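You operate a simulated robot arm through the tools that you are given. There is no shell and no other tool. Be economical: measure what you need, move in short steps, check, and stop when the job is done.

Carry out the task below with a simulated robot arm. There is one attempt and no reset: what you move stays moved.

## Task
Wax the patch on the wooden box with the white pad.
Fine: wax from the tin; pad back, lid on again. A coat counts when it lies all over at full strength: go over it till it gets no stronger.

The check looks at the end state, three seconds after you hand in, the way a careful person would. Anything else that was tipped, shoved, dropped, spilled or broken makes it a failure. Lids that push on must go on centred and level and be pressed home; caps that screw on are set level and turned clockwise until they are tight.

## Robot
A 7-joint arm with a two-finger parallel gripper, fixed in place. Base frame: the origin is at the foot of the arm, x ahead of it, y to its left, z up; the work surface is at about z = 0.43. Lengths are in m, angles in rad, forces in N, time in s.
With the tool pointing down near the work surface it reaches from about 0.28 to 0.52 m from the base axis. Its first joint turns from -1.152 to 1.152 rad. Payload 1.57 kg.
The tool frame sits at the grasp point between the pads (the TCP): z along the fingers, y along the line on which they close. The tips reach 0.03 m beyond it. The gripper opens to 0.11 m. The fingers are 0.024 m wide and 0.012 m thick; the gripper's body (0.048 by 0.112 m) begins 0.078 m behind the TCP.
Orientation is that of the tool frame in the base frame, as a unit quaternion [x, y, z, w]. With the fingers straight down and closing along the base's y, the tool's x points along the base's -x, its y along +y and its z along -z.

## Interface
- The arm moves only by the tool jog_arm. Its argument "plan" is a list of rows, each a list of 7 numbers: the shift along the tool's x, y, z in m, then the turn, a rotation vector about the tool's x, y, z in rad, then the gripper command, from -1 (fully open) to 1 (shut), values between in proportion. In form: [[x, y, z, ax, ay, az, claw], ...]. A call has 1 to 20 rows; each row shifts and turns the commanded pose from where the row before left it, along the tool's axes as they then stand. Rows are played at 5 a second. More than 0.05 m and 0.15 rad between two rows, or a gripper value outside its range, and nothing of the call is played. A pose out of reach is approached as far as the arm can. The call stops where the force on the tool passes 50 N (or 10 N more than at its start, if that is more) or the arm is blocked; 0.2 s more then pass. The fingers move at their own pace (about 0.108 m/s each) and stop on an object; they squeeze with about 34 N. The grip force told is the motor's: it shows also when the fingers shut on nothing. Time passes only in rows, and 0.2 s behind the last, so rows that do not move let the fingers close. The reply holds the time, the measured pose of the TCP, the force on the tool along the base axes, the opening and the grip force, in the units named above and with some noise, with the torque about the TCP (base axes, N m) and any sound that the robot's microphone picked up.
- Cameras (640 x 400 px; columns grow to the right, rows downward): "scene" is fixed at [0.1524, -0.3992, 1.3823]; the picture's right is [0.80, -0.60, 0.00], its down [-0.46, -0.62, -0.64] and it looks along [0.38, 0.51, -0.77] (base axes); focal length 374 px, centre (320, 200). "wrist" rides on the gripper at [0.07, 0.016, -0.141] in the tool frame; the picture's right is [-0.23, 0.97, 0.00], its down [-0.85, -0.20, -0.48] and it looks along [-0.47, -0.11, 0.88] (tool axes); focal length 222 px, centre (320, 200). There is no depth. A picture from a camera that has moved, and an enlarged one, comes with that camera's place and axes in the base frame and with its lens.
- camera(camera): a new picture of that camera. The clock stands still meanwhile.
- zoom(camera, box): a new picture of the part [left, top, right, bottom] of that camera's present view, enlarged. The clock stands still meanwhile.
- close_job(): hands the job in; it is judged then, once.

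Work in short steps. Places have to be worked out from the pictures, the camera data and where the tool is seen: move nearer, look again, correct. Check each grasp and each placing, and mend what went wrong. You have 120 turns and 68 pictures in all, those below and enlarged ones among them. Open the gripper and draw the arm clear of the work before you hand the job in, unless the task says otherwise; then end with one line.

The tools are called as name(argument=value, ...) on one line, values as JSON. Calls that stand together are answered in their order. jog_arm: Moves the arm, as the interface text tells. Its arguments: {"type":"object","properties":{"plan":{"type":"array","items":{"type":"array","items":{"type":"number"}}}},"required":["plan"]} The other tools are called the same way: camera (camera) takes a picture; zoom (camera, box) takes an enlarged picture of a part of a camera's view; close_job () hands the job in.

At the start:

```text
time: 0.0
position: [0.4825, -0.0633, 0.9213]
ee_rot: [0.0, 1.0, 0.0, 0.0]
force: [-0.3, 0.4, 0.8]
wrist_torque: [0.0, 0.03, -0.04]
width: 0.1098
grip_force: 0.0
```

scene: 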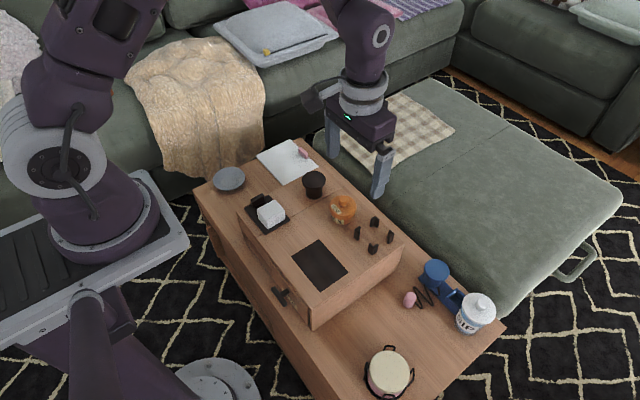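
wrist: 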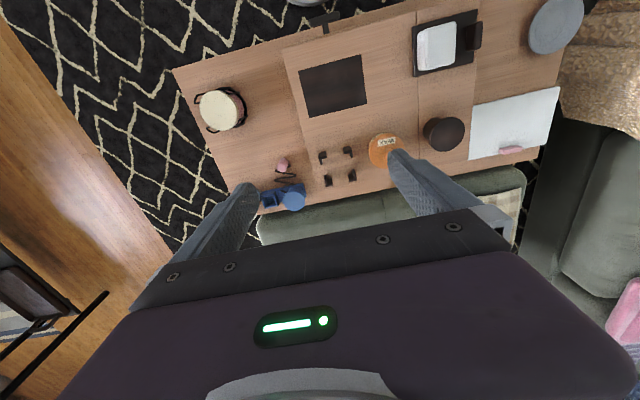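

I start by enlarging the scene view to identify the box, patch, pad and tin.

zoom(camera="scene", box=[190, 130, 410, 270])

zoom(camera="scene", box=[270, 210, 510, 400])

zoom(camera="wrist", box=[260, 0, 600, 220])

```text
2.86 times, centred on (300, 200) of scene
camera zoom: at [0.1524, -0.3992, 1.3823], right [0.8, -0.6, 0.0], down [-0.46, -0.62, -0.64], along [0.38, 0.51, -0.77], focal length 1069 px, centre (377, 200)
```

zoom: 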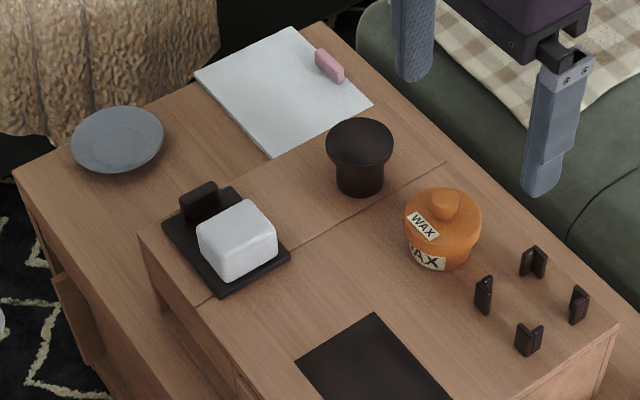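

```text
2.11 times, centred on (390, 305) of scene
camera zoom: at [0.1524, -0.3992, 1.3823], right [0.8, -0.6, 0.0], down [-0.46, -0.62, -0.64], along [0.38, 0.51, -0.77], focal length 788 px, centre (173, -21)
```

zoom: 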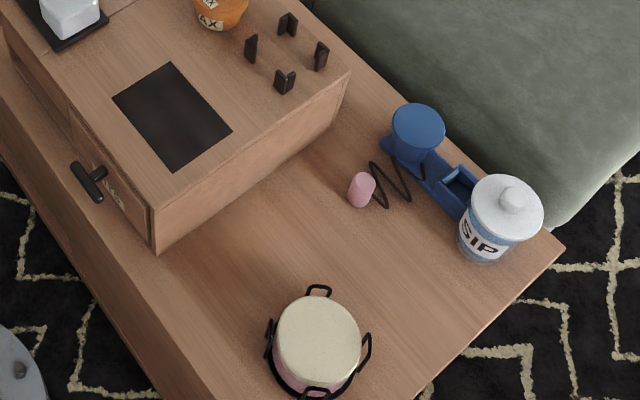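

```text
1.82 times, centred on (430, 110) of wrist
camera zoom: at [0.4139, -0.0476, 1.0615], right [0.23, 0.97, 0.0], down [0.85, -0.2, 0.48], along [0.47, -0.11, -0.88], focal length 404 px, centre (120, 364)
```

zoom: 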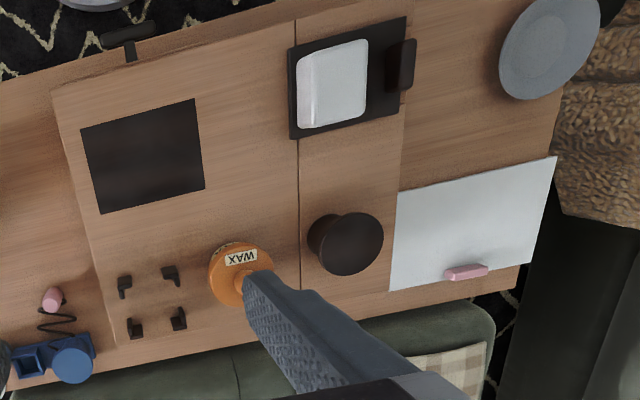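

The box top appears near z≈0.55, patch centre ≈(0.435,-0.02), pad ≈(0.413,0.16), tin ≈(0.576,0.06). I move nearer for a better look.

jog_arm(plan=[[0.03, 0.04, 0.04, 0, 0, 0, -1], [0.03, 0.04, 0.04, 0, 0, 0, -1], [0.01, 0.03, 0.04, 0, 0, 0, -1], [0, 0, 0, 0, 0, 0, -1]])

camera(camera="wrist")

```text
refused: row 1 steps farther than a row can; nothing moved
```

```text
62 pictures are left
camera wrist: at [0.4139, -0.0476, 1.0615], right [0.23, 0.97, 0.0], down [0.85, -0.2, 0.48], along [0.47, -0.11, -0.88], focal length 222 px, centre (320, 200)
```

wrist: 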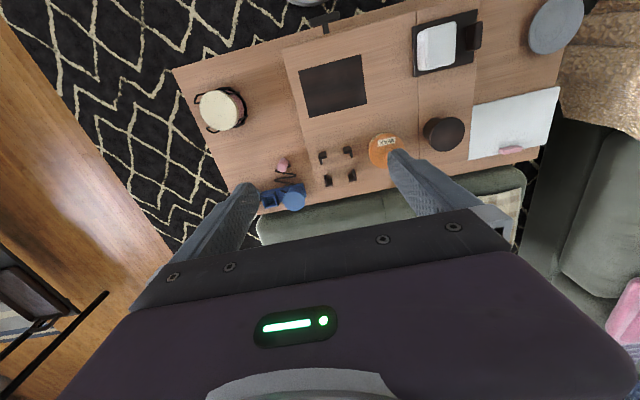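

The step was too long (norm limit); I use shorter rows.

jog_arm(plan=[[0.02, 0.025, 0.03, 0, 0, 0, -1], [0.02, 0.025, 0.03, 0, 0, 0, -1], [0.02, 0.025, 0.03, 0, 0, 0, -1], [0.02, 0.025, 0.03, 0, 0, 0, -1], [0, 0.02, 0.0, 0, 0, 0, -1], [0, 0, 0, 0, 0, 0, -1]])

camera(camera="wrist")

```text
time: 1.4
position: [0.4029, 0.0569, 0.8004]
ee_rot: [0.001, 1.0, 0.0, 0.0]
force: [-0.3, 0.6, -0.1]
wrist_torque: [0.0, 0.02, -0.01]
width: 0.1101
grip_force: 0.0
```

```text
61 pictures are left
camera wrist: at [0.3338, 0.0728, 0.9408], right [0.23, 0.97, 0.0], down [0.85, -0.2, 0.48], along [0.47, -0.11, -0.88], focal length 222 px, centre (320, 200)
```

wrist: 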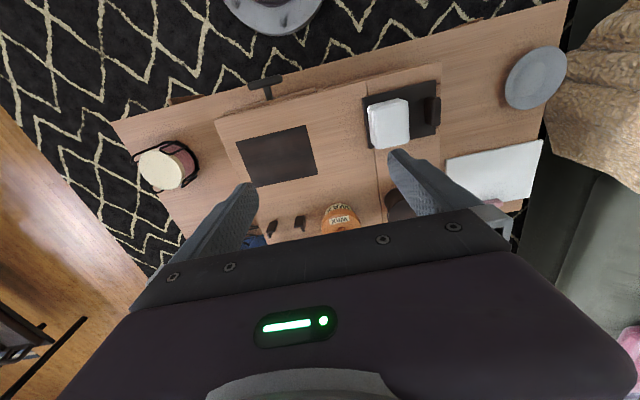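

The patch is axis aligned, roughly x 0.39–0.485, y −0.085–0.035. I look closely at tin and pad from the scene camera.

zoom(camera="scene", box=[310, 180, 400, 260])

zoom(camera="scene", box=[235, 180, 325, 240])

zoom(camera="wrist", box=[200, 60, 460, 250])

```text
5.00 times, centred on (355, 220) of scene
camera zoom: at [0.1524, -0.3992, 1.3823], right [0.8, -0.6, 0.0], down [-0.46, -0.62, -0.64], along [0.38, 0.51, -0.77], focal length 1871 px, centre (145, 100)
```

zoom: 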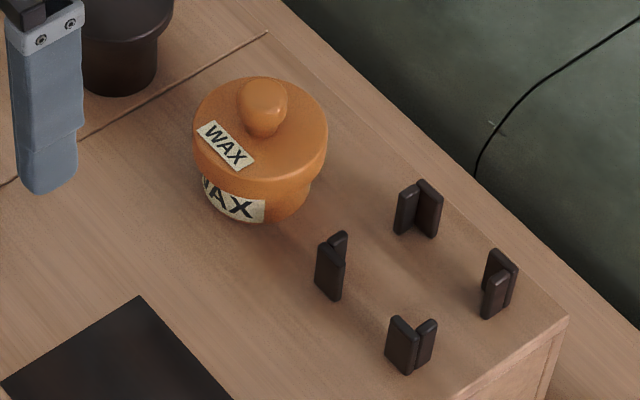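

```text
6.67 times, centred on (280, 210) of scene
camera zoom: at [0.1524, -0.3992, 1.3823], right [0.8, -0.6, 0.0], down [-0.46, -0.62, -0.64], along [0.38, 0.51, -0.77], focal length 2494 px, centre (587, 133)
```

zoom: 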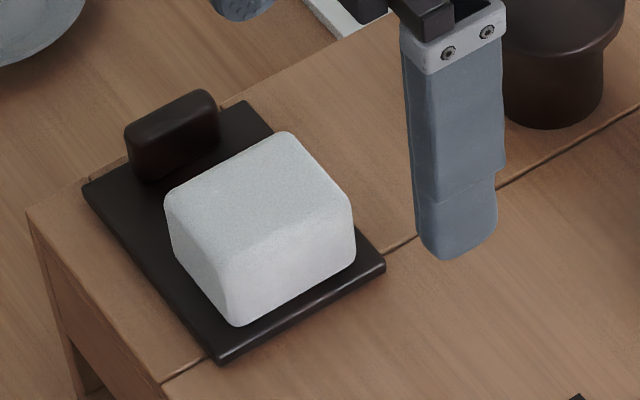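

```text
2.11 times, centred on (330, 155) of wrist
camera zoom: at [0.3338, 0.0728, 0.9408], right [0.23, 0.97, 0.0], down [0.85, -0.2, 0.48], along [0.47, -0.11, -0.88], focal length 468 px, centre (299, 295)
```

zoom: 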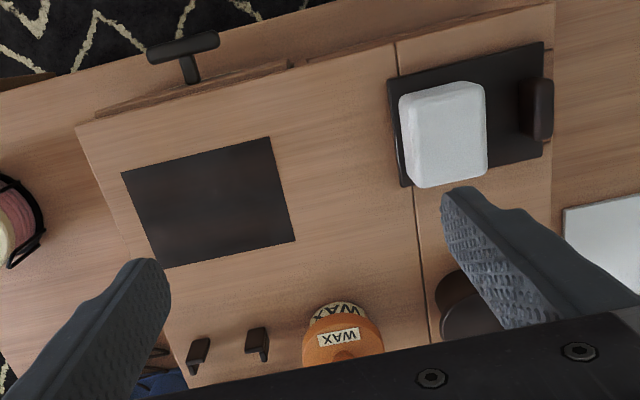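

I go above the tin knob (≈0.57, 0.06) with the gripper partly open, testing reach.

jog_arm(plan=[[-0.04, 0, 0, 0, 0, 0, -0.2], [-0.04, 0, 0.02, 0, 0, 0, -0.2], [-0.04, 0, 0.02, 0, 0, 0, -0.2], [-0.04, 0, 0.02, 0, 0, 0, -0.2], [-0.007, 0.003, 0.02, 0, 0, 0, -0.2], [0, 0, 0, 0, 0, 0, -0.2], [0, 0, 0, 0, 0, 0, -0.2]])

zoom(camera="scene", box=[250, 100, 450, 260])

camera(camera="wrist")

```text
time: 3.0
position: [0.5694, 0.0599, 0.7209]
ee_rot: [0.0, 1.0, -0.001, 0.0]
force: [0.0, -0.6, -0.4]
wrist_torque: [-0.03, 0.02, 0.04]
width: 0.066
grip_force: 0.0
```

```text
2.50 times, centred on (350, 180) of scene
camera zoom: at [0.1524, -0.3992, 1.3823], right [0.8, -0.6, 0.0], down [-0.46, -0.62, -0.64], along [0.38, 0.51, -0.77], focal length 935 px, centre (245, 250)
```

zoom: 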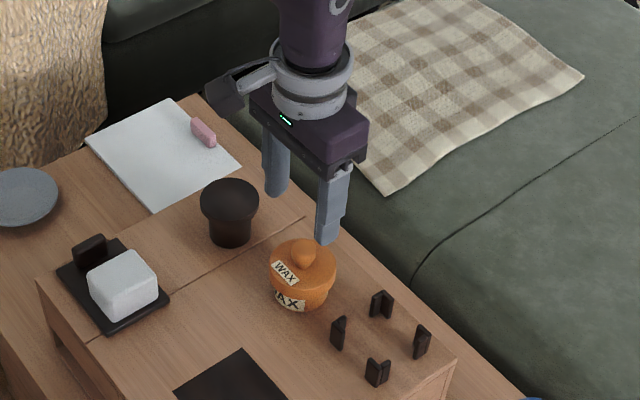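

```text
56 pictures are left
camera wrist: at [0.5001, 0.0765, 0.8618], right [0.23, 0.97, 0.0], down [0.86, -0.2, 0.48], along [0.47, -0.11, -0.88], focal length 222 px, centre (320, 200)
```

wrist: 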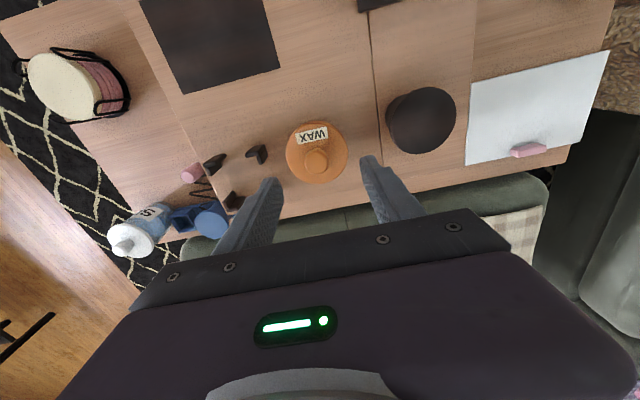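

The arm reaches. The knob looks to be at (0.577, 0.054); I align and come lower, then check again.

jog_arm(plan=[[-0.008, -0.006, 0.02, 0, 0, 0, -0.2], [0, 0, 0.02, 0, 0, 0, -0.2], [0, 0, 0.01, 0, 0, 0, -0.2]])

zoom(camera="scene", box=[300, 160, 400, 240])

zoom(camera="wrist", box=[240, 80, 400, 220])

```text
time: 3.8
position: [0.5771, 0.0539, 0.6715]
ee_rot: [0.0, 1.0, 0.0, 0.0]
force: [0.3, -1.0, 0.5]
wrist_torque: [0.01, 0.01, 0.0]
width: 0.066
grip_force: 0.1
```

```text
5.00 times, centred on (350, 200) of scene
camera zoom: at [0.1524, -0.3992, 1.3823], right [0.8, -0.6, 0.0], down [-0.46, -0.62, -0.64], along [0.38, 0.51, -0.77], focal length 1871 px, centre (170, 200)
```

zoom: 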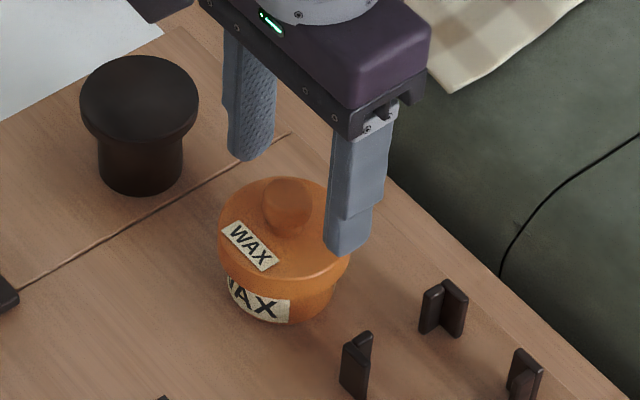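

```text
2.86 times, centred on (320, 150) of wrist
camera zoom: at [0.5083, 0.0702, 0.8117], right [0.23, 0.97, 0.0], down [0.86, -0.2, 0.48], along [0.47, -0.11, -0.88], focal length 635 px, centre (320, 343)
```

zoom: 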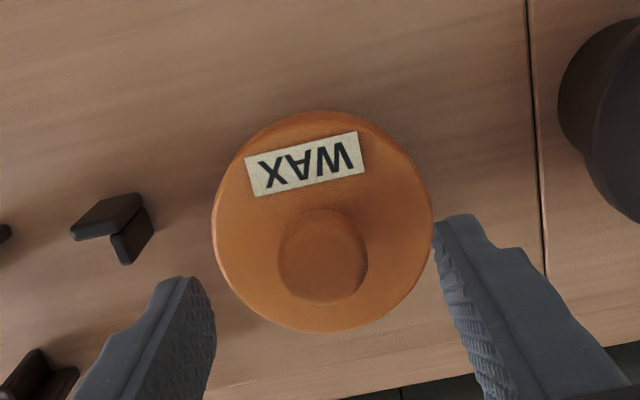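

The knob is well centred between the fingers. I descend gently, watching force.

jog_arm(plan=[[0, 0, 0.01, 0, 0, 0, 0.1], [0, 0, 0.01, 0, 0, 0, 0.1], [0, 0, 0, 0, 0, 0, 0.1]])

zoom(camera="scene", box=[310, 180, 390, 240])

```text
time: 4.6
position: [0.5788, 0.0529, 0.651]
ee_rot: [0.0, 1.0, 0.0, 0.0]
force: [-0.3, 0.6, -0.5]
wrist_torque: [0.03, -0.01, 0.0]
width: 0.0496
grip_force: 0.0
```

```text
6.67 times, centred on (350, 210) of scene
camera zoom: at [0.1524, -0.3992, 1.3823], right [0.8, -0.6, 0.0], down [-0.46, -0.62, -0.64], along [0.38, 0.51, -0.77], focal length 2494 px, centre (120, 133)
```

zoom: 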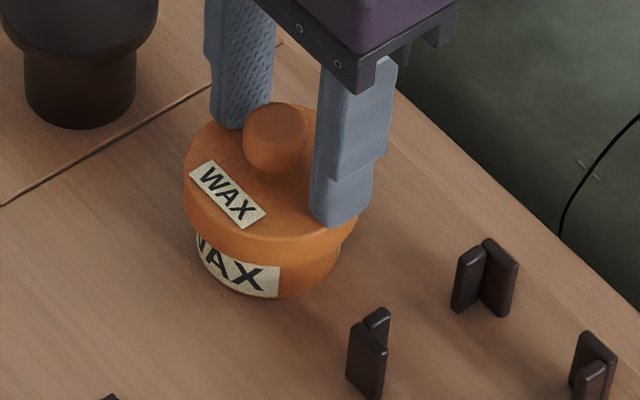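

The tips are near the lid top; I go down a few mm more and read the force.

jog_arm(plan=[[0, 0, 0.004, 0, 0, 0, 0.1], [0, 0, 0.003, 0, 0, 0, 0.1], [0, 0, 0, 0, 0, 0, 0.1]])

```text
time: 5.0
position: [0.5791, 0.0532, 0.6504]
ee_rot: [0.0, 1.0, -0.001, -0.001]
force: [-9.0, 0.2, 22.6]
wrist_torque: [0.05, 0.34, 0.0]
width: 0.0495
grip_force: 0.1
stopped in row 2: the force on the tool passed its limit at 60 N (the readings are from after the stop); the commanded pose is now the measured one
```

Contact: lid top ≈ z 0.620. I back off 2 mm and close on the knob.

jog_arm(plan=[[0, 0, -0.002, 0, 0, 0, 0.1], [0, 0, 0, 0, 0, 0, 1], [0, 0, 0, 0, 0, 0, 1], [0, 0, 0, 0, 0, 0, 1]])

zoom(camera="scene", box=[310, 180, 390, 240])

```text
time: 6.0
position: [0.579, 0.0524, 0.6514]
ee_rot: [0.001, 1.0, 0.0, 0.0]
force: [-1.4, -0.2, -0.4]
wrist_torque: [0.02, -0.02, -0.03]
width: 0.0235
grip_force: 34.1
heard: snap
```

```text
6.67 times, centred on (350, 210) of scene
camera zoom: at [0.1524, -0.3992, 1.3823], right [0.8, -0.6, 0.0], down [-0.46, -0.62, -0.64], along [0.38, 0.51, -0.77], focal length 2494 px, centre (120, 133)
```

zoom: 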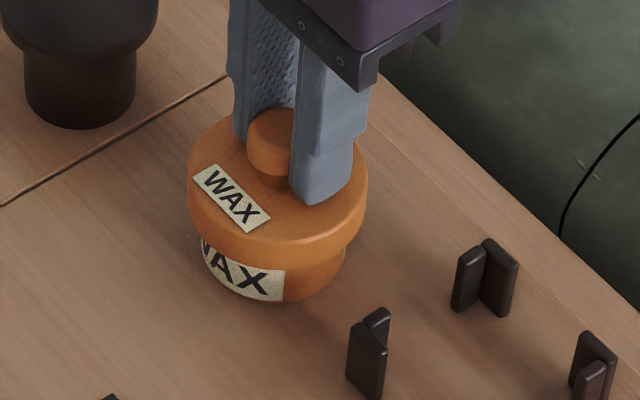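

Knob gripped (23.5 mm). A snap was heard (push-on lid). I lift slowly straight up.

jog_arm(plan=[[0, 0, -0.003, 0, 0, 0, 1], [0, 0, -0.004, 0, 0, 0, 1], [0, 0, -0.006, 0, 0, 0, 1], [0, 0, -0.008, 0, 0, 0, 1], [0, 0, 0, 0, 0, 0, 1]])

zoom(camera="scene", box=[310, 180, 390, 240])

```text
time: 7.2
position: [0.5787, 0.0536, 0.6712]
ee_rot: [0.0, 1.0, -0.001, 0.0]
force: [0.1, 1.5, -0.6]
wrist_torque: [-0.06, 0.01, 0.0]
width: 0.0237
grip_force: 33.9
```

```text
6.67 times, centred on (350, 210) of scene
camera zoom: at [0.1524, -0.3992, 1.3823], right [0.8, -0.6, 0.0], down [-0.46, -0.62, -0.64], along [0.38, 0.51, -0.77], focal length 2494 px, centre (120, 133)
```

zoom: 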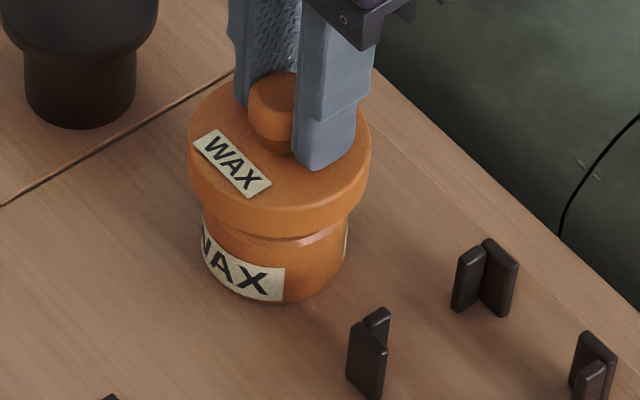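

The lid is off and the tin stayed put. I raise it and carry it to free box space at about (0.50, 0.095).

jog_arm(plan=[[0, 0, -0.02, 0, 0, 0, 1], [0, 0, -0.02, 0, 0, 0, 1], [0.03, 0.015, 0, 0, 0, 0, 1], [0.03, 0.015, 0, 0, 0, 0, 1], [0.019, 0.012, 0, 0, 0, 0, 1], [0, 0, 0.02, 0, 0, 0, 1], [0, 0, 0.02, 0, 0, 0, 1], [0, 0, 0.02, 0, 0, 0, 1]])

zoom(camera="scene", box=[280, 170, 380, 250])

zoom(camera="wrist", box=[200, 60, 440, 230])

```text
time: 9.1
position: [0.4999, 0.0954, 0.6508]
ee_rot: [0.001, 1.0, 0.0, 0.0]
force: [0.5, -0.5, -0.3]
wrist_torque: [0.0, 0.01, 0.0]
width: 0.0236
grip_force: 34.3
```

```text
5.00 times, centred on (330, 210) of scene
camera zoom: at [0.1524, -0.3992, 1.3823], right [0.8, -0.6, 0.0], down [-0.46, -0.62, -0.64], along [0.38, 0.51, -0.77], focal length 1871 px, centre (270, 150)
```

zoom: 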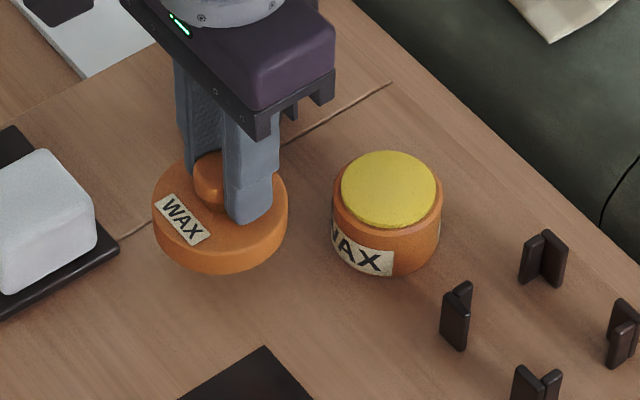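

```text
2.35 times, centred on (320, 145) of wrist
camera zoom: at [0.431, 0.1113, 0.7923], right [0.23, 0.97, 0.0], down [0.86, -0.2, 0.48], along [0.47, -0.11, -0.88], focal length 523 px, centre (320, 329)
```

zoom: 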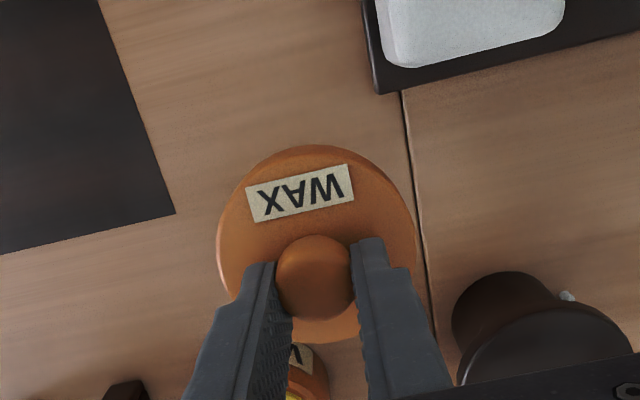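

The wax in the tin is exposed. The lid spot is clear; I lower gently until contact.

jog_arm(plan=[[0, 0, 0.01, 0, 0, 0, 1], [0, 0, 0.008, 0, 0, 0, 1], [0, 0, 0.005, 0, 0, 0, 1], [0, 0, 0.004, 0, 0, 0, 1], [0, 0, 0.003, 0, 0, 0, 1]])

zoom(camera="scene", box=[280, 170, 380, 250])

```text
time: 10.2
position: [0.4989, 0.0957, 0.6206]
ee_rot: [0.0, 1.0, 0.0, 0.001]
force: [-0.7, 0.3, -0.1]
wrist_torque: [-0.02, -0.03, 0.0]
width: 0.0237
grip_force: 33.9
```

```text
5.00 times, centred on (330, 210) of scene
camera zoom: at [0.1524, -0.3992, 1.3823], right [0.8, -0.6, 0.0], down [-0.46, -0.62, -0.64], along [0.38, 0.51, -0.77], focal length 1871 px, centre (270, 150)
```

zoom: 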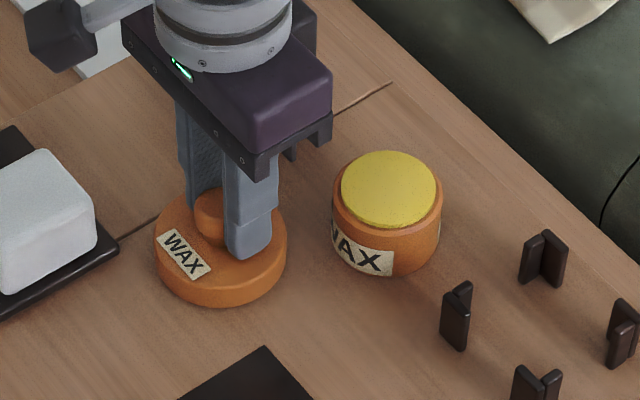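

Almost down; I continue in 2 mm steps.

jog_arm(plan=[[0, 0, 0.002, 0, 0, 0, 1], [0, 0, 0.002, 0, 0, 0, 1], [0, 0, 0.002, 0, 0, 0, 1], [0, 0, 0.002, 0, 0, 0, 1], [0, 0, 0.002, 0, 0, 0, 1]])

```text
time: 11.1
position: [0.5022, 0.0963, 0.6174]
ee_rot: [0.0, 1.0, 0.001, 0.001]
force: [-1.9, -0.6, 11.3]
wrist_torque: [0.04, 0.01, 0.03]
width: 0.0238
grip_force: 34.1
stopped in row 4: the force on the tool passed its limit at 57 N (the readings are from after the stop); the commanded pose is now the measured one
```

Lid is resting on the box. I open slightly, and raise.

jog_arm(plan=[[0, 0, -0.001, 0, 0, 0, 0.1], [0, 0, 0, 0, 0, 0, 0.1], [0, 0, -0.03, 0, 0, 0, 0.1], [0, 0, -0.04, 0, 0, 0, 0.1], [0, 0, -0.04, 0, 0, 0, -0.5], [0.03, 0.02, -0.02, 0, 0, 0, -0.5], [0.03, 0.03, 0, 0, 0, 0, -0.5]])

camera(camera="wrist")

zoom(camera="scene", box=[220, 150, 400, 290])

```text
time: 12.7
position: [0.4411, 0.1454, 0.7476]
ee_rot: [0.0, 1.0, -0.001, -0.001]
force: [0.6, 0.4, 0.3]
wrist_torque: [0.0, 0.0, -0.04]
width: 0.0825
grip_force: 0.1
```

```text
47 pictures are left
camera wrist: at [0.3723, 0.1615, 0.8881], right [0.23, 0.97, 0.0], down [0.86, -0.2, 0.48], along [0.47, -0.11, -0.88], focal length 222 px, centre (320, 200)
```

wrist: 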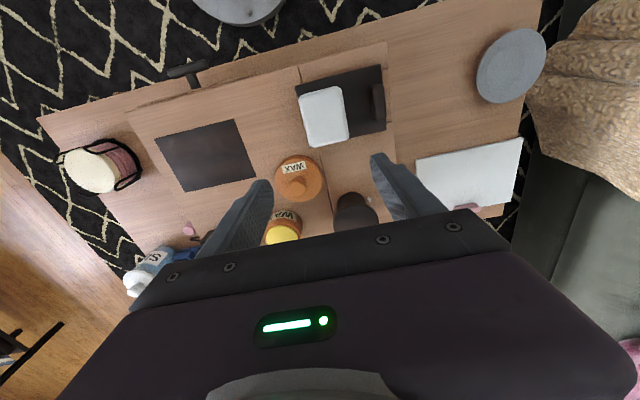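

```text
2.86 times, centred on (310, 220) of scene
camera zoom: at [0.1523, -0.3993, 1.3823], right [0.8, -0.6, 0.0], down [-0.46, -0.62, -0.64], along [0.38, 0.51, -0.77], focal length 1069 px, centre (349, 143)
```

zoom: 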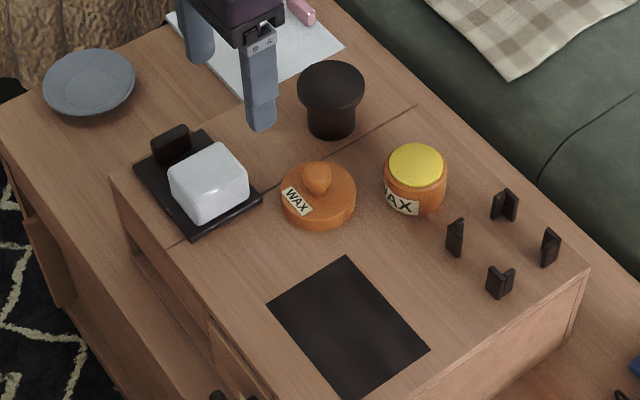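

Lid rests cleanly. Next I line up over the pad at ≈(0.411, 0.157), opening 66 mm, and look before descending.

jog_arm(plan=[[0.02, 0.008, 0.03, 0, 0, 0, -0.2], [0.01, 0.004, 0.03, 0, 0, 0, -0.2], [0, 0, 0.02, 0, 0, 0, -0.2], [0, 0, 0, 0, 0, 0, -0.2]])

zoom(camera="wrist", box=[220, 60, 420, 220])

zoom(camera="scene", box=[230, 160, 330, 240])

```text
time: 13.7
position: [0.4114, 0.1574, 0.6682]
ee_rot: [0.0, 1.0, 0.0, 0.0]
force: [0.1, 0.1, 0.9]
wrist_torque: [-0.01, 0.05, 0.0]
width: 0.0659
grip_force: 0.1
```

```text
2.50 times, centred on (320, 140) of wrist
camera zoom: at [0.3418, 0.1732, 0.8085], right [0.23, 0.97, 0.0], down [0.86, -0.2, 0.48], along [0.47, -0.11, -0.88], focal length 555 px, centre (320, 350)
```

zoom: 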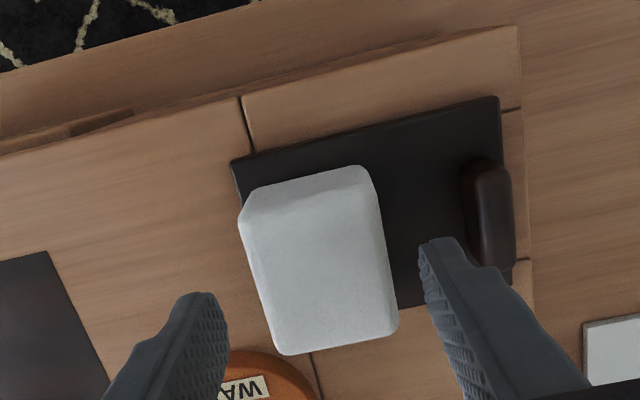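

```text
5.00 times, centred on (280, 200) of scene
camera zoom: at [0.1524, -0.3992, 1.3823], right [0.8, -0.6, 0.0], down [-0.46, -0.62, -0.64], along [0.38, 0.51, -0.77], focal length 1871 px, centre (520, 200)
```

zoom: 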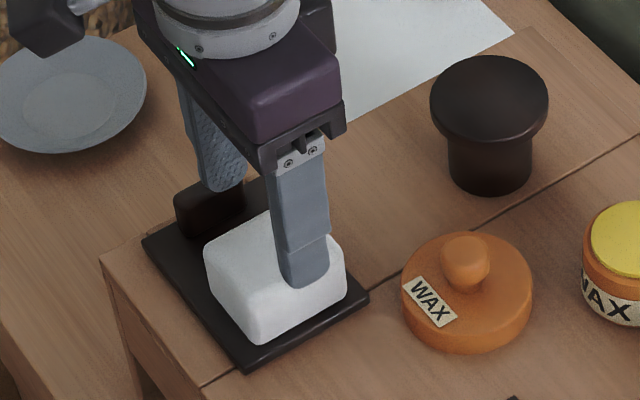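

Pad centred between fingers at y 0.157, x≈0.416. I descend partway.

jog_arm(plan=[[-0.004, 0, 0.02, 0, 0, 0, -0.2], [0, 0, 0.02, 0, 0, 0, -0.2], [0, 0, 0.008, 0, 0, 0, -0.2], [0, 0, 0, 0, 0, 0, -0.2]])

zoom(camera="scene", box=[240, 180, 310, 240])

```text
time: 14.7
position: [0.4151, 0.1582, 0.6206]
ee_rot: [0.001, 1.0, 0.0, -0.001]
force: [-0.5, 0.6, 0.2]
wrist_torque: [0.0, 0.0, 0.04]
width: 0.0661
grip_force: 0.1
```

```text
6.67 times, centred on (275, 210) of scene
camera zoom: at [0.1524, -0.3992, 1.3823], right [0.8, -0.6, 0.0], down [-0.46, -0.62, -0.64], along [0.38, 0.51, -0.77], focal length 2494 px, centre (620, 133)
```

zoom: 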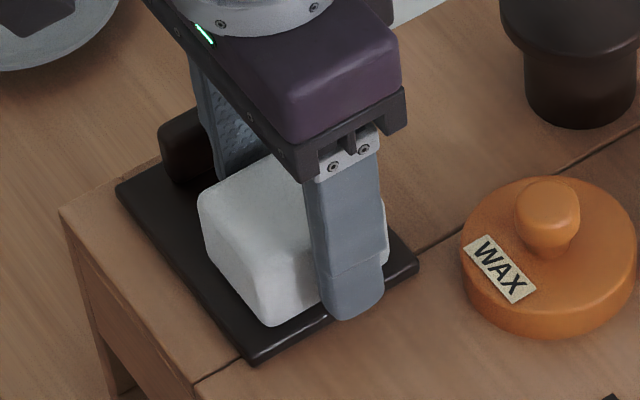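

Fingers straddle the pad; I go down 6 mm more and close.

jog_arm(plan=[[0, 0, 0.006, 0, 0, 0, -0.2], [0, 0, 0, 0, 0, 0, 1], [0, 0, 0, 0, 0, 0, 1], [0, 0, 0, 0, 0, 0, 1]])

zoom(camera="scene", box=[240, 180, 310, 240])

```text
time: 15.7
position: [0.4153, 0.1569, 0.6139]
ee_rot: [0.0, 1.0, 0.0, 0.0]
force: [-0.4, 0.9, -0.3]
wrist_torque: [-0.02, 0.0, -0.03]
width: 0.049
grip_force: 34.6
```

```text
6.67 times, centred on (275, 210) of scene
camera zoom: at [0.1524, -0.3992, 1.3823], right [0.8, -0.6, 0.0], down [-0.46, -0.62, -0.64], along [0.38, 0.51, -0.77], focal length 2494 px, centre (620, 133)
```

zoom: 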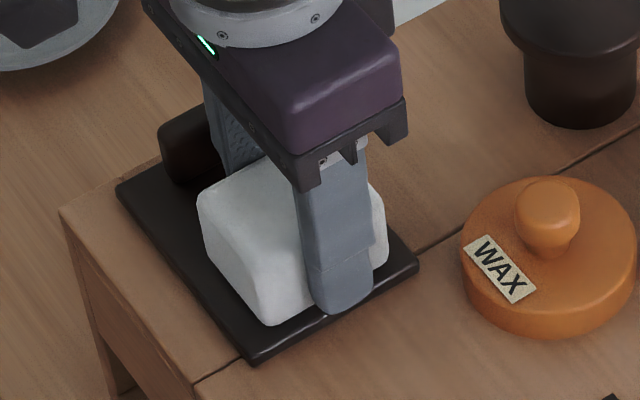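

Pad held (49 mm). I lift it and carry it above the tin.

jog_arm(plan=[[0, 0, -0.02, 0, 0, 0, 1], [0, 0, -0.04, 0, 0, 0, 1], [0, 0, -0.04, 0, 0, 0, 1], [-0.03, -0.02, 0, 0, 0, 0, 1], [-0.04, -0.025, 0, 0, 0, 0, 1], [-0.04, -0.025, 0, 0, 0, 0, 1], [-0.04, -0.025, 0, 0, 0, 0, 1], [-0.014, -0.009, 0, 0, 0, 0, 1], [0, 0, 0, 0, 0, 0, 1]])

zoom(camera="scene", box=[270, 140, 410, 250])

zoom(camera="wrist", box=[220, 60, 420, 220])

```text
time: 17.7
position: [0.5788, 0.0533, 0.7132]
ee_rot: [-0.001, 1.0, -0.001, -0.001]
force: [0.5, 0.6, 0.3]
wrist_torque: [0.01, 0.0, 0.04]
width: 0.049
grip_force: 34.2
```

```text
3.64 times, centred on (340, 195) of scene
camera zoom: at [0.1524, -0.3992, 1.3823], right [0.8, -0.6, 0.0], down [-0.46, -0.62, -0.64], along [0.38, 0.51, -0.77], focal length 1361 px, centre (247, 218)
```

zoom: 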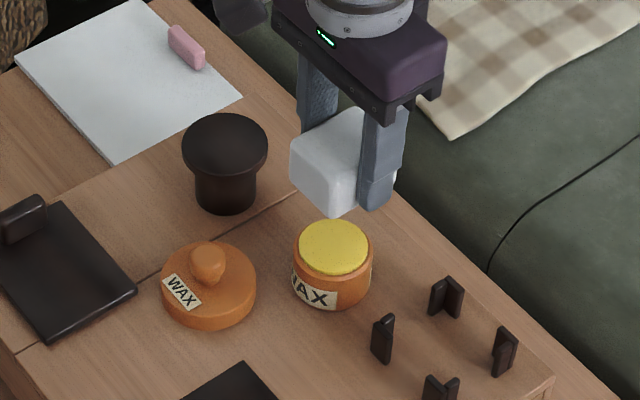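

```text
2.50 times, centred on (320, 140) of wrist
camera zoom: at [0.5095, 0.0693, 0.8548], right [0.23, 0.97, 0.0], down [0.86, -0.2, 0.48], along [0.47, -0.11, -0.88], focal length 555 px, centre (320, 350)
```

zoom: 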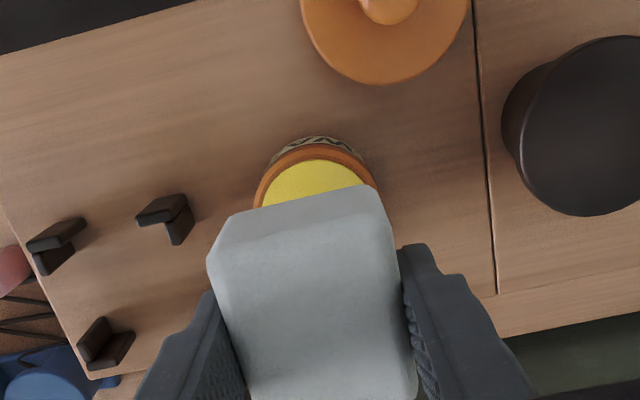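

Pad is over the wax. I descend to near contact.

jog_arm(plan=[[0, 0, 0.02, 0, 0, 0, 1], [0, 0, 0.015, 0, 0, 0, 1], [0, 0, 0.005, 0, 0, 0, 1], [0, 0, 0.002, 0, 0, 0, 1], [0, 0, 0.002, 0, 0, 0, 1], [0, 0, 0, 0, 0, 0, 1]])

zoom(camera="scene", box=[310, 170, 400, 240])

```text
time: 19.1
position: [0.5791, 0.0531, 0.671]
ee_rot: [0.0, 1.0, 0.0, 0.0]
force: [0.2, 1.1, -0.4]
wrist_torque: [-0.01, 0.02, 0.0]
width: 0.0491
grip_force: 33.9
```

```text
5.71 times, centred on (355, 205) of scene
camera zoom: at [0.1524, -0.3992, 1.3823], right [0.8, -0.6, 0.0], down [-0.46, -0.62, -0.64], along [0.38, 0.51, -0.77], focal length 2138 px, centre (120, 171)
```

zoom: 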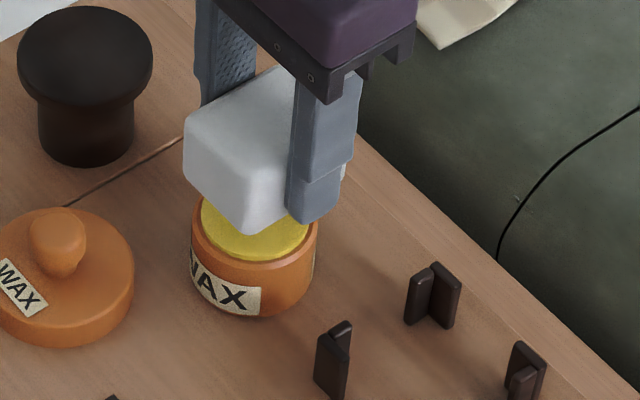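

Still a gap; I continue in small steps until contact.

jog_arm(plan=[[0, 0, 0.003, 0, 0, 0, 1], [0, 0, 0.002, 0, 0, 0, 1], [0, 0, 0.0015, 0, 0, 0, 1], [0, 0, 0.0015, 0, 0, 0, 1], [0, 0, 0.0015, 0, 0, 0, 1], [0, 0, 0, 0, 0, 0, 1]])

```text
time: 20.5
position: [0.5796, 0.0539, 0.6597]
ee_rot: [0.0, 1.0, 0.0, 0.001]
force: [-0.2, -0.1, -0.1]
wrist_torque: [0.02, 0.0, 0.02]
width: 0.0493
grip_force: 34.1
```

jog_arm(plan=[[0, 0, 0.0015, 0, 0, 0, 1], [0, 0, 0.0015, 0, 0, 0, 1], [0, 0, 0.001, 0, 0, 0, 1], [0, 0, 0, 0, 0, 0, 1]])

zoom(camera="scene", box=[310, 170, 400, 240])

```text
time: 21.5
position: [0.579, 0.053, 0.6564]
ee_rot: [0.0, 1.0, 0.0, -0.001]
force: [0.4, -0.9, -0.7]
wrist_torque: [-0.02, 0.03, 0.01]
width: 0.049
grip_force: 34.3
```

```text
5.71 times, centred on (355, 205) of scene
camera zoom: at [0.1524, -0.3992, 1.3823], right [0.8, -0.6, 0.0], down [-0.46, -0.62, -0.64], along [0.38, 0.51, -0.77], focal length 2138 px, centre (120, 171)
```

zoom: 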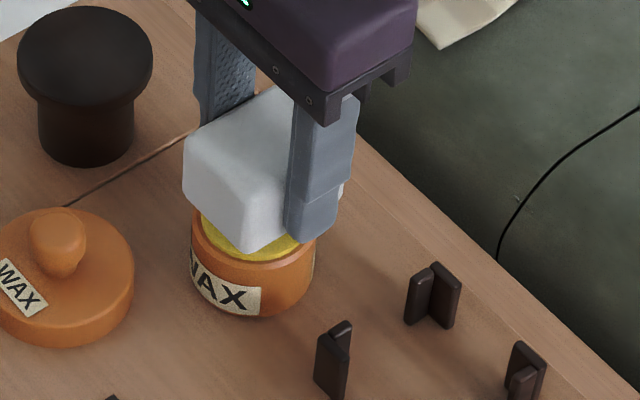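

Pad is close now. I keep stepping with 1 mm steps.

jog_arm(plan=[[0, 0, 0.0015, 0, 0, 0, 1], [0, 0, 0.0015, 0, 0, 0, 1], [0, 0, 0.001, 0, 0, 0, 1], [0, 0, 0.001, 0, 0, 0, 1], [0, 0, 0, 0, 0, 0, 1]])

```text
time: 22.7
position: [0.5794, 0.0528, 0.6517]
ee_rot: [0.0, 1.0, -0.001, 0.0]
force: [0.1, 0.2, -0.6]
wrist_torque: [-0.03, -0.02, 0.01]
width: 0.0491
grip_force: 33.6
```

jog_arm(plan=[[0, 0, 0.001, 0, 0, 0, 1], [0, 0, 0.001, 0, 0, 0, 1], [0, 0, 0.001, 0, 0, 0, 1], [0, 0, 0.001, 0, 0, 0, 1], [0, 0, 0, 0, 0, 0, 1]])

```text
time: 23.9
position: [0.5798, 0.0542, 0.6489]
ee_rot: [0.001, 1.0, 0.0, 0.001]
force: [-4.2, -0.5, 23.9]
wrist_torque: [-0.02, 0.32, -0.01]
width: 0.0488
grip_force: 34.2
```

Contact with ~24 N. I hold it briefly, then lift.

jog_arm(plan=[[0, 0, 0, 0, 0, 0, 1], [0, 0, 0, 0, 0, 0, 1], [0, 0, 0, 0, 0, 0, 1], [0, 0, -0.01, 0, 0, 0, 1], [0, 0, -0.02, 0, 0, 0, 1], [0, 0, -0.03, 0, 0, 0, 1], [0, 0, 0, 0, 0, 0, 1]])

zoom(camera="scene", box=[310, 150, 400, 240])

```text
time: 25.5
position: [0.5786, 0.0533, 0.7092]
ee_rot: [0.0, 1.0, 0.0, 0.0]
force: [-0.1, 0.8, 0.1]
wrist_torque: [0.02, -0.01, -0.02]
width: 0.049
grip_force: 34.0
```

```text
4.44 times, centred on (355, 195) of scene
camera zoom: at [0.1524, -0.3992, 1.3823], right [0.8, -0.6, 0.0], down [-0.46, -0.62, -0.64], along [0.38, 0.51, -0.77], focal length 1663 px, centre (164, 222)
```

zoom: 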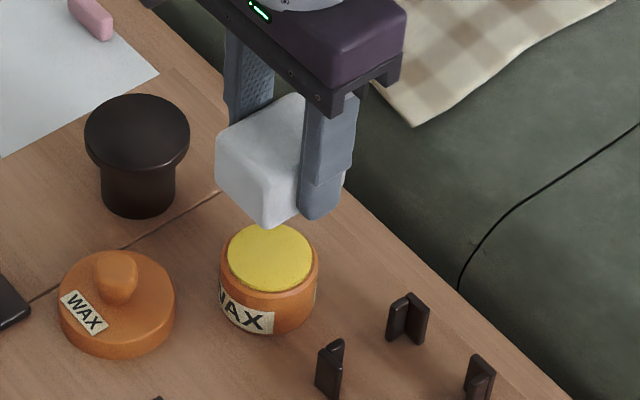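

Tin undisturbed. I go above the patch (x 0.393–0.482, y −0.084–0.034) at its +y end and approach.

jog_arm(plan=[[0.04, -0.012, 0, 0, 0, 0, 1], [0.04, -0.012, 0, 0, 0, 0, 1], [0.04, -0.014, 0, 0, 0, 0, 1], [0.009, 0, 0.01, 0, 0, 0, 1], [0, 0, 0.03, 0, 0, 0, 1], [0, 0, 0.03, 0, 0, 0, 1], [0, 0, 0.015, 0, 0, 0, 1], [0, 0, 0, 0, 0, 0, 1]])

zoom(camera="scene", box=[270, 200, 370, 290])

zoom(camera="wrist", box=[220, 60, 420, 220])

```text
time: 27.3
position: [0.4489, 0.0152, 0.6225]
ee_rot: [0.0, 1.0, 0.0, -0.001]
force: [0.0, -0.4, 0.4]
wrist_torque: [-0.01, 0.01, 0.03]
width: 0.0492
grip_force: 34.7
```

```text
4.44 times, centred on (320, 245) of scene
camera zoom: at [0.1524, -0.3992, 1.3823], right [0.8, -0.6, 0.0], down [-0.46, -0.62, -0.64], along [0.38, 0.51, -0.77], focal length 1663 px, centre (320, 0)
```

zoom: 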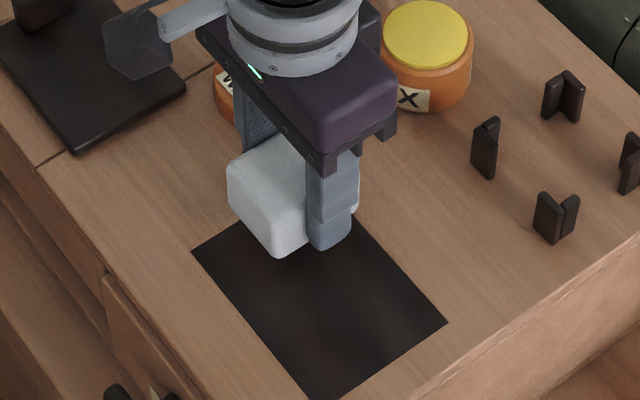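

```text
2.50 times, centred on (320, 140) of wrist
camera zoom: at [0.381, 0.0313, 0.7636], right [0.23, 0.97, 0.0], down [0.86, -0.2, 0.48], along [0.47, -0.11, -0.88], focal length 555 px, centre (320, 350)
```

zoom: 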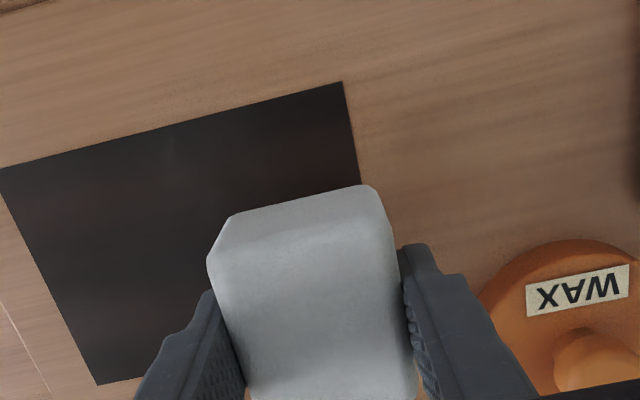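

Patch confirmed x 0.392–0.482, y −0.086–0.036. I descend to contact in small steps.

jog_arm(plan=[[0, 0, 0.003, 0, 0, 0, 1], [0, 0, 0.003, 0, 0, 0, 1], [0, 0, 0.003, 0, 0, 0, 1], [0, 0, 0.002, 0, 0, 0, 1], [0, 0, 0.001, 0, 0, 0, 1], [0, 0, 0.001, 0, 0, 0, 1], [0, 0, 0, 0, 0, 0, 1]])

```text
time: 28.9
position: [0.4493, 0.0162, 0.6106]
ee_rot: [0.0, 1.0, 0.0, 0.0]
force: [0.3, -0.3, -0.8]
wrist_torque: [-0.01, 0.0, 0.03]
width: 0.0489
grip_force: 33.4
```

jog_arm(plan=[[0, 0, 0.001, 0, 0, 0, 1], [0, 0, 0.001, 0, 0, 0, 1], [0, 0, 0.001, 0, 0, 0, 1], [0, 0, 0.001, 0, 0, 0, 1], [0, 0, 0, 0, 0, 0, 1]])

```text
time: 30.1
position: [0.4493, 0.0149, 0.6068]
ee_rot: [0.001, 1.0, 0.0, 0.0]
force: [0.4, -0.2, -0.3]
wrist_torque: [0.01, 0.0, 0.02]
width: 0.0491
grip_force: 33.6
```

jog_arm(plan=[[0, 0, 0.001, 0, 0, 0, 1], [0, 0, 0.001, 0, 0, 0, 1], [0, 0, 0.001, 0, 0, 0, 1], [0, 0, 0, 0, 0, 0, 1]])

```text
time: 31.1
position: [0.4503, 0.0145, 0.6035]
ee_rot: [0.0, 1.0, 0.001, 0.001]
force: [-5.6, 4.3, 46.3]
wrist_torque: [0.1, 0.05, -0.05]
width: 0.0489
grip_force: 34.1
```

Contact (46 N, a bit much). I ease 0.6 mm and stroke along −y.

jog_arm(plan=[[0, 0, -0.0006, 0, 0, 0, 1], [0, -0.01, 0, 0, 0, 0, 1], [0, -0.01, 0, 0, 0, 0, 1]])

```text
time: 31.9
position: [0.4503, -0.003, 0.6038]
ee_rot: [0.0, 1.0, 0.0, 0.0]
force: [1.2, 10.0, 19.0]
wrist_torque: [0.32, -0.14, 0.04]
width: 0.049
grip_force: 33.2
```

Good: 19 N normal with moderate friction. I continue the stroke to y≈−0.065.

jog_arm(plan=[[0, -0.012, 0, 0, 0, 0, 1], [0, -0.012, 0, 0, 0, 0, 1], [0, -0.012, 0, 0, 0, 0, 1], [0, -0.012, 0, 0, 0, 0, 1], [0, -0.012, 0, 0, 0, 0, 1], [0, 0, 0, 0, 0, 0, 1]])

zoom(camera="scene", box=[270, 200, 370, 290])

```text
time: 33.3
position: [0.4502, -0.0639, 0.6028]
ee_rot: [0.0, 1.0, -0.001, -0.001]
force: [-1.6, 3.6, 6.8]
wrist_torque: [0.08, -0.13, 0.01]
width: 0.0491
grip_force: 34.2
```

```text
4.44 times, centred on (320, 245) of scene
camera zoom: at [0.1523, -0.3992, 1.3823], right [0.8, -0.6, 0.0], down [-0.46, -0.62, -0.64], along [0.38, 0.51, -0.77], focal length 1663 px, centre (320, 0)
```

zoom: 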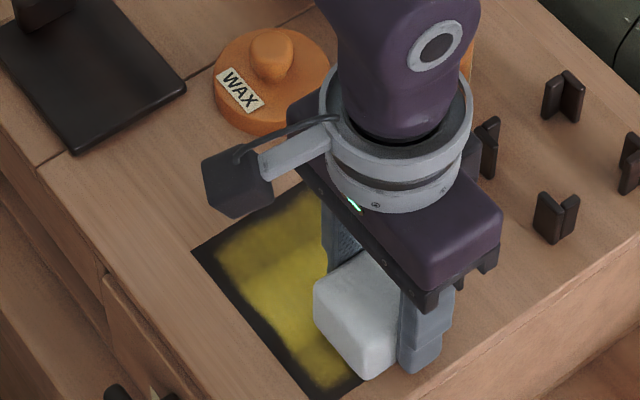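

Wax transfers well. Next I press slightly more, shift toward −x to x≈0.420 and stroke back along +y.

jog_arm(plan=[[0, -0.006, 0.0004, 0, 0, 0, 1], [0.01, 0, 0, 0, 0, 0, 1], [0.01, 0, 0, 0, 0, 0, 1], [0.01, 0, 0, 0, 0, 0, 1], [0, 0.012, 0, 0, 0, 0, 1], [0, 0.012, 0, 0, 0, 0, 1], [0, 0.012, 0, 0, 0, 0, 1], [0, 0, 0, 0, 0, 0, 1]])

```text
time: 35.1
position: [0.4191, -0.0345, 0.6037]
ee_rot: [0.0, 1.0, -0.001, -0.001]
force: [-1.3, -9.8, 19.4]
wrist_torque: [-0.25, -0.1, -0.07]
width: 0.049
grip_force: 33.9
```

jog_arm(plan=[[0, 0.012, 0, 0, 0, 0, 1], [0, 0.012, 0, 0, 0, 0, 1], [0, 0.012, 0, 0, 0, 0, 1], [0, 0.012, 0, 0, 0, 0, 1], [0, 0.006, 0, 0, 0, 0, 1], [-0.012, 0, 0, 0, 0, 0, 1], [-0.012, 0, 0, 0, 0, 0, 1], [-0.012, 0, 0, 0, 0, 0, 1], [0, 0, 0, 0, 0, 0, 1]])

zoom(camera="wrist", box=[200, 60, 400, 220])

```text
time: 37.1
position: [0.4551, 0.0195, 0.604]
ee_rot: [-0.001, 1.0, 0.0, -0.001]
force: [-9.5, 2.7, 20.2]
wrist_torque: [0.07, 0.25, 0.03]
width: 0.0486
grip_force: 34.3
```

```text
2.50 times, centred on (300, 140) of wrist
camera zoom: at [0.3866, 0.0361, 0.7438], right [0.23, 0.97, 0.0], down [0.86, -0.2, 0.48], along [0.46, -0.11, -0.88], focal length 555 px, centre (370, 350)
```

zoom: 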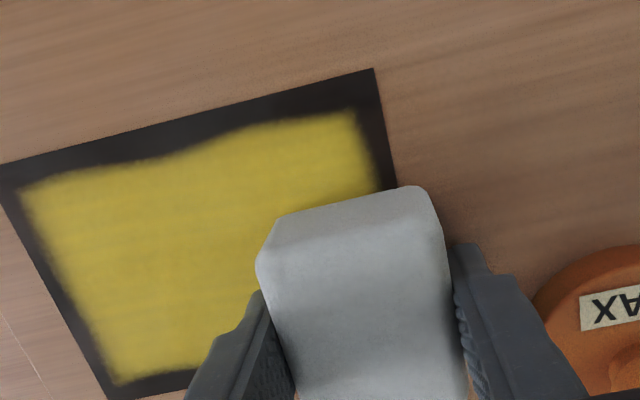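

Coverage is strong inside, but a ~1 cm border stays; the contact area is smaller than the pad. I trace the perimeter further out: first +y end then toward −x.

jog_arm(plan=[[0, 0.004, 0, 0, 0, 0, 1], [0, 0.004, 0, 0, 0, 0, 1], [0.012, 0, 0, 0, 0, 0, 1], [0.012, 0, 0, 0, 0, 0, 1], [0.012, 0, 0, 0, 0, 0, 1], [0.012, 0, 0, 0, 0, 0, 1], [0, 0, 0, 0, 0, 0, 1]])

```text
time: 38.7
position: [0.41, 0.0282, 0.6035]
ee_rot: [0.0, 1.0, 0.0, 0.002]
force: [14.9, -0.5, 28.4]
wrist_torque: [0.05, -0.23, -0.02]
width: 0.0491
grip_force: 33.8
```

jog_arm(plan=[[0.002, -0.012, 0, 0, 0, 0, 1], [0, -0.012, 0, 0, 0, 0, 1], [0, -0.012, 0, 0, 0, 0, 1], [0, -0.012, 0, 0, 0, 0, 1], [0, -0.012, 0, 0, 0, 0, 1], [0, -0.012, 0, 0, 0, 0, 1], [0, -0.012, 0, 0, 0, 0, 1], [0, -0.012, 0, 0, 0, 0, 1], [0, -0.008, 0, 0, 0, 0, 1], [0, 0, 0, 0, 0, 0, 1]])

zoom(camera="scene", box=[270, 200, 370, 290])

```text
time: 40.9
position: [0.4059, -0.077, 0.604]
ee_rot: [0.0, 1.0, 0.0, 0.0]
force: [0.8, -0.5, -0.6]
wrist_torque: [0.01, -0.03, 0.01]
width: 0.0491
grip_force: 34.3
```

```text
4.44 times, centred on (320, 245) of scene
camera zoom: at [0.1524, -0.3992, 1.3823], right [0.8, -0.6, 0.0], down [-0.46, -0.62, -0.64], along [0.38, 0.51, -0.77], focal length 1663 px, centre (320, 0)
```

zoom: 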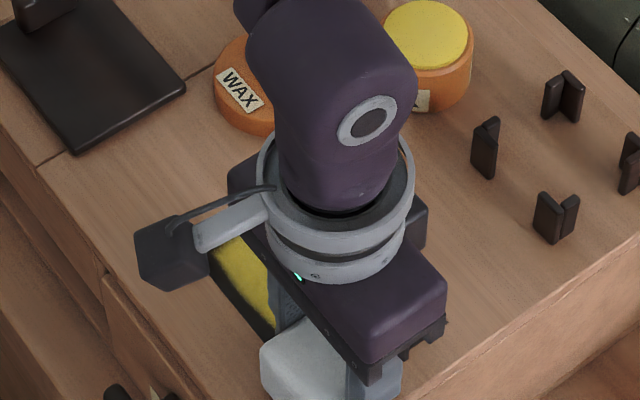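

Contact has been lost at the −y end (force ~0). I push down 1 mm and look with the wrist camera.

jog_arm(plan=[[0, 0, 0.0008, 0, 0, 0, 1], [0, 0, 0.0005, 0, 0, 0, 1], [0, 0, 0, 0, 0, 0, 1]])

zoom(camera="wrist", box=[240, 20, 440, 180])

```text
time: 41.7
position: [0.4058, -0.0778, 0.6029]
ee_rot: [0.0, 1.0, 0.0, 0.0]
force: [-4.0, -1.9, 39.7]
wrist_torque: [0.02, 0.31, -0.02]
width: 0.0488
grip_force: 33.3
```

```text
2.50 times, centred on (340, 100) of wrist
camera zoom: at [0.3367, -0.0609, 0.7432], right [0.23, 0.97, 0.0], down [0.86, -0.2, 0.48], along [0.47, -0.11, -0.88], focal length 555 px, centre (270, 450)
```

zoom: 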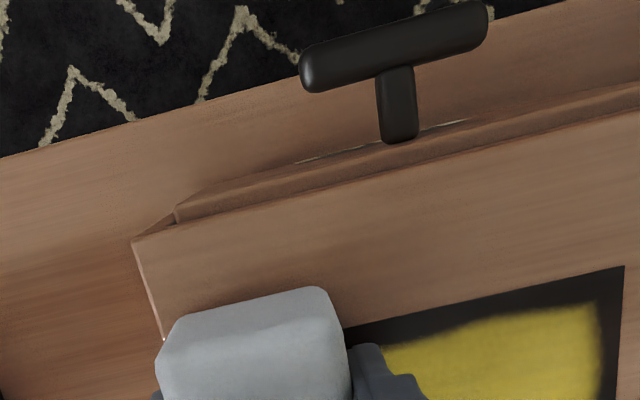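

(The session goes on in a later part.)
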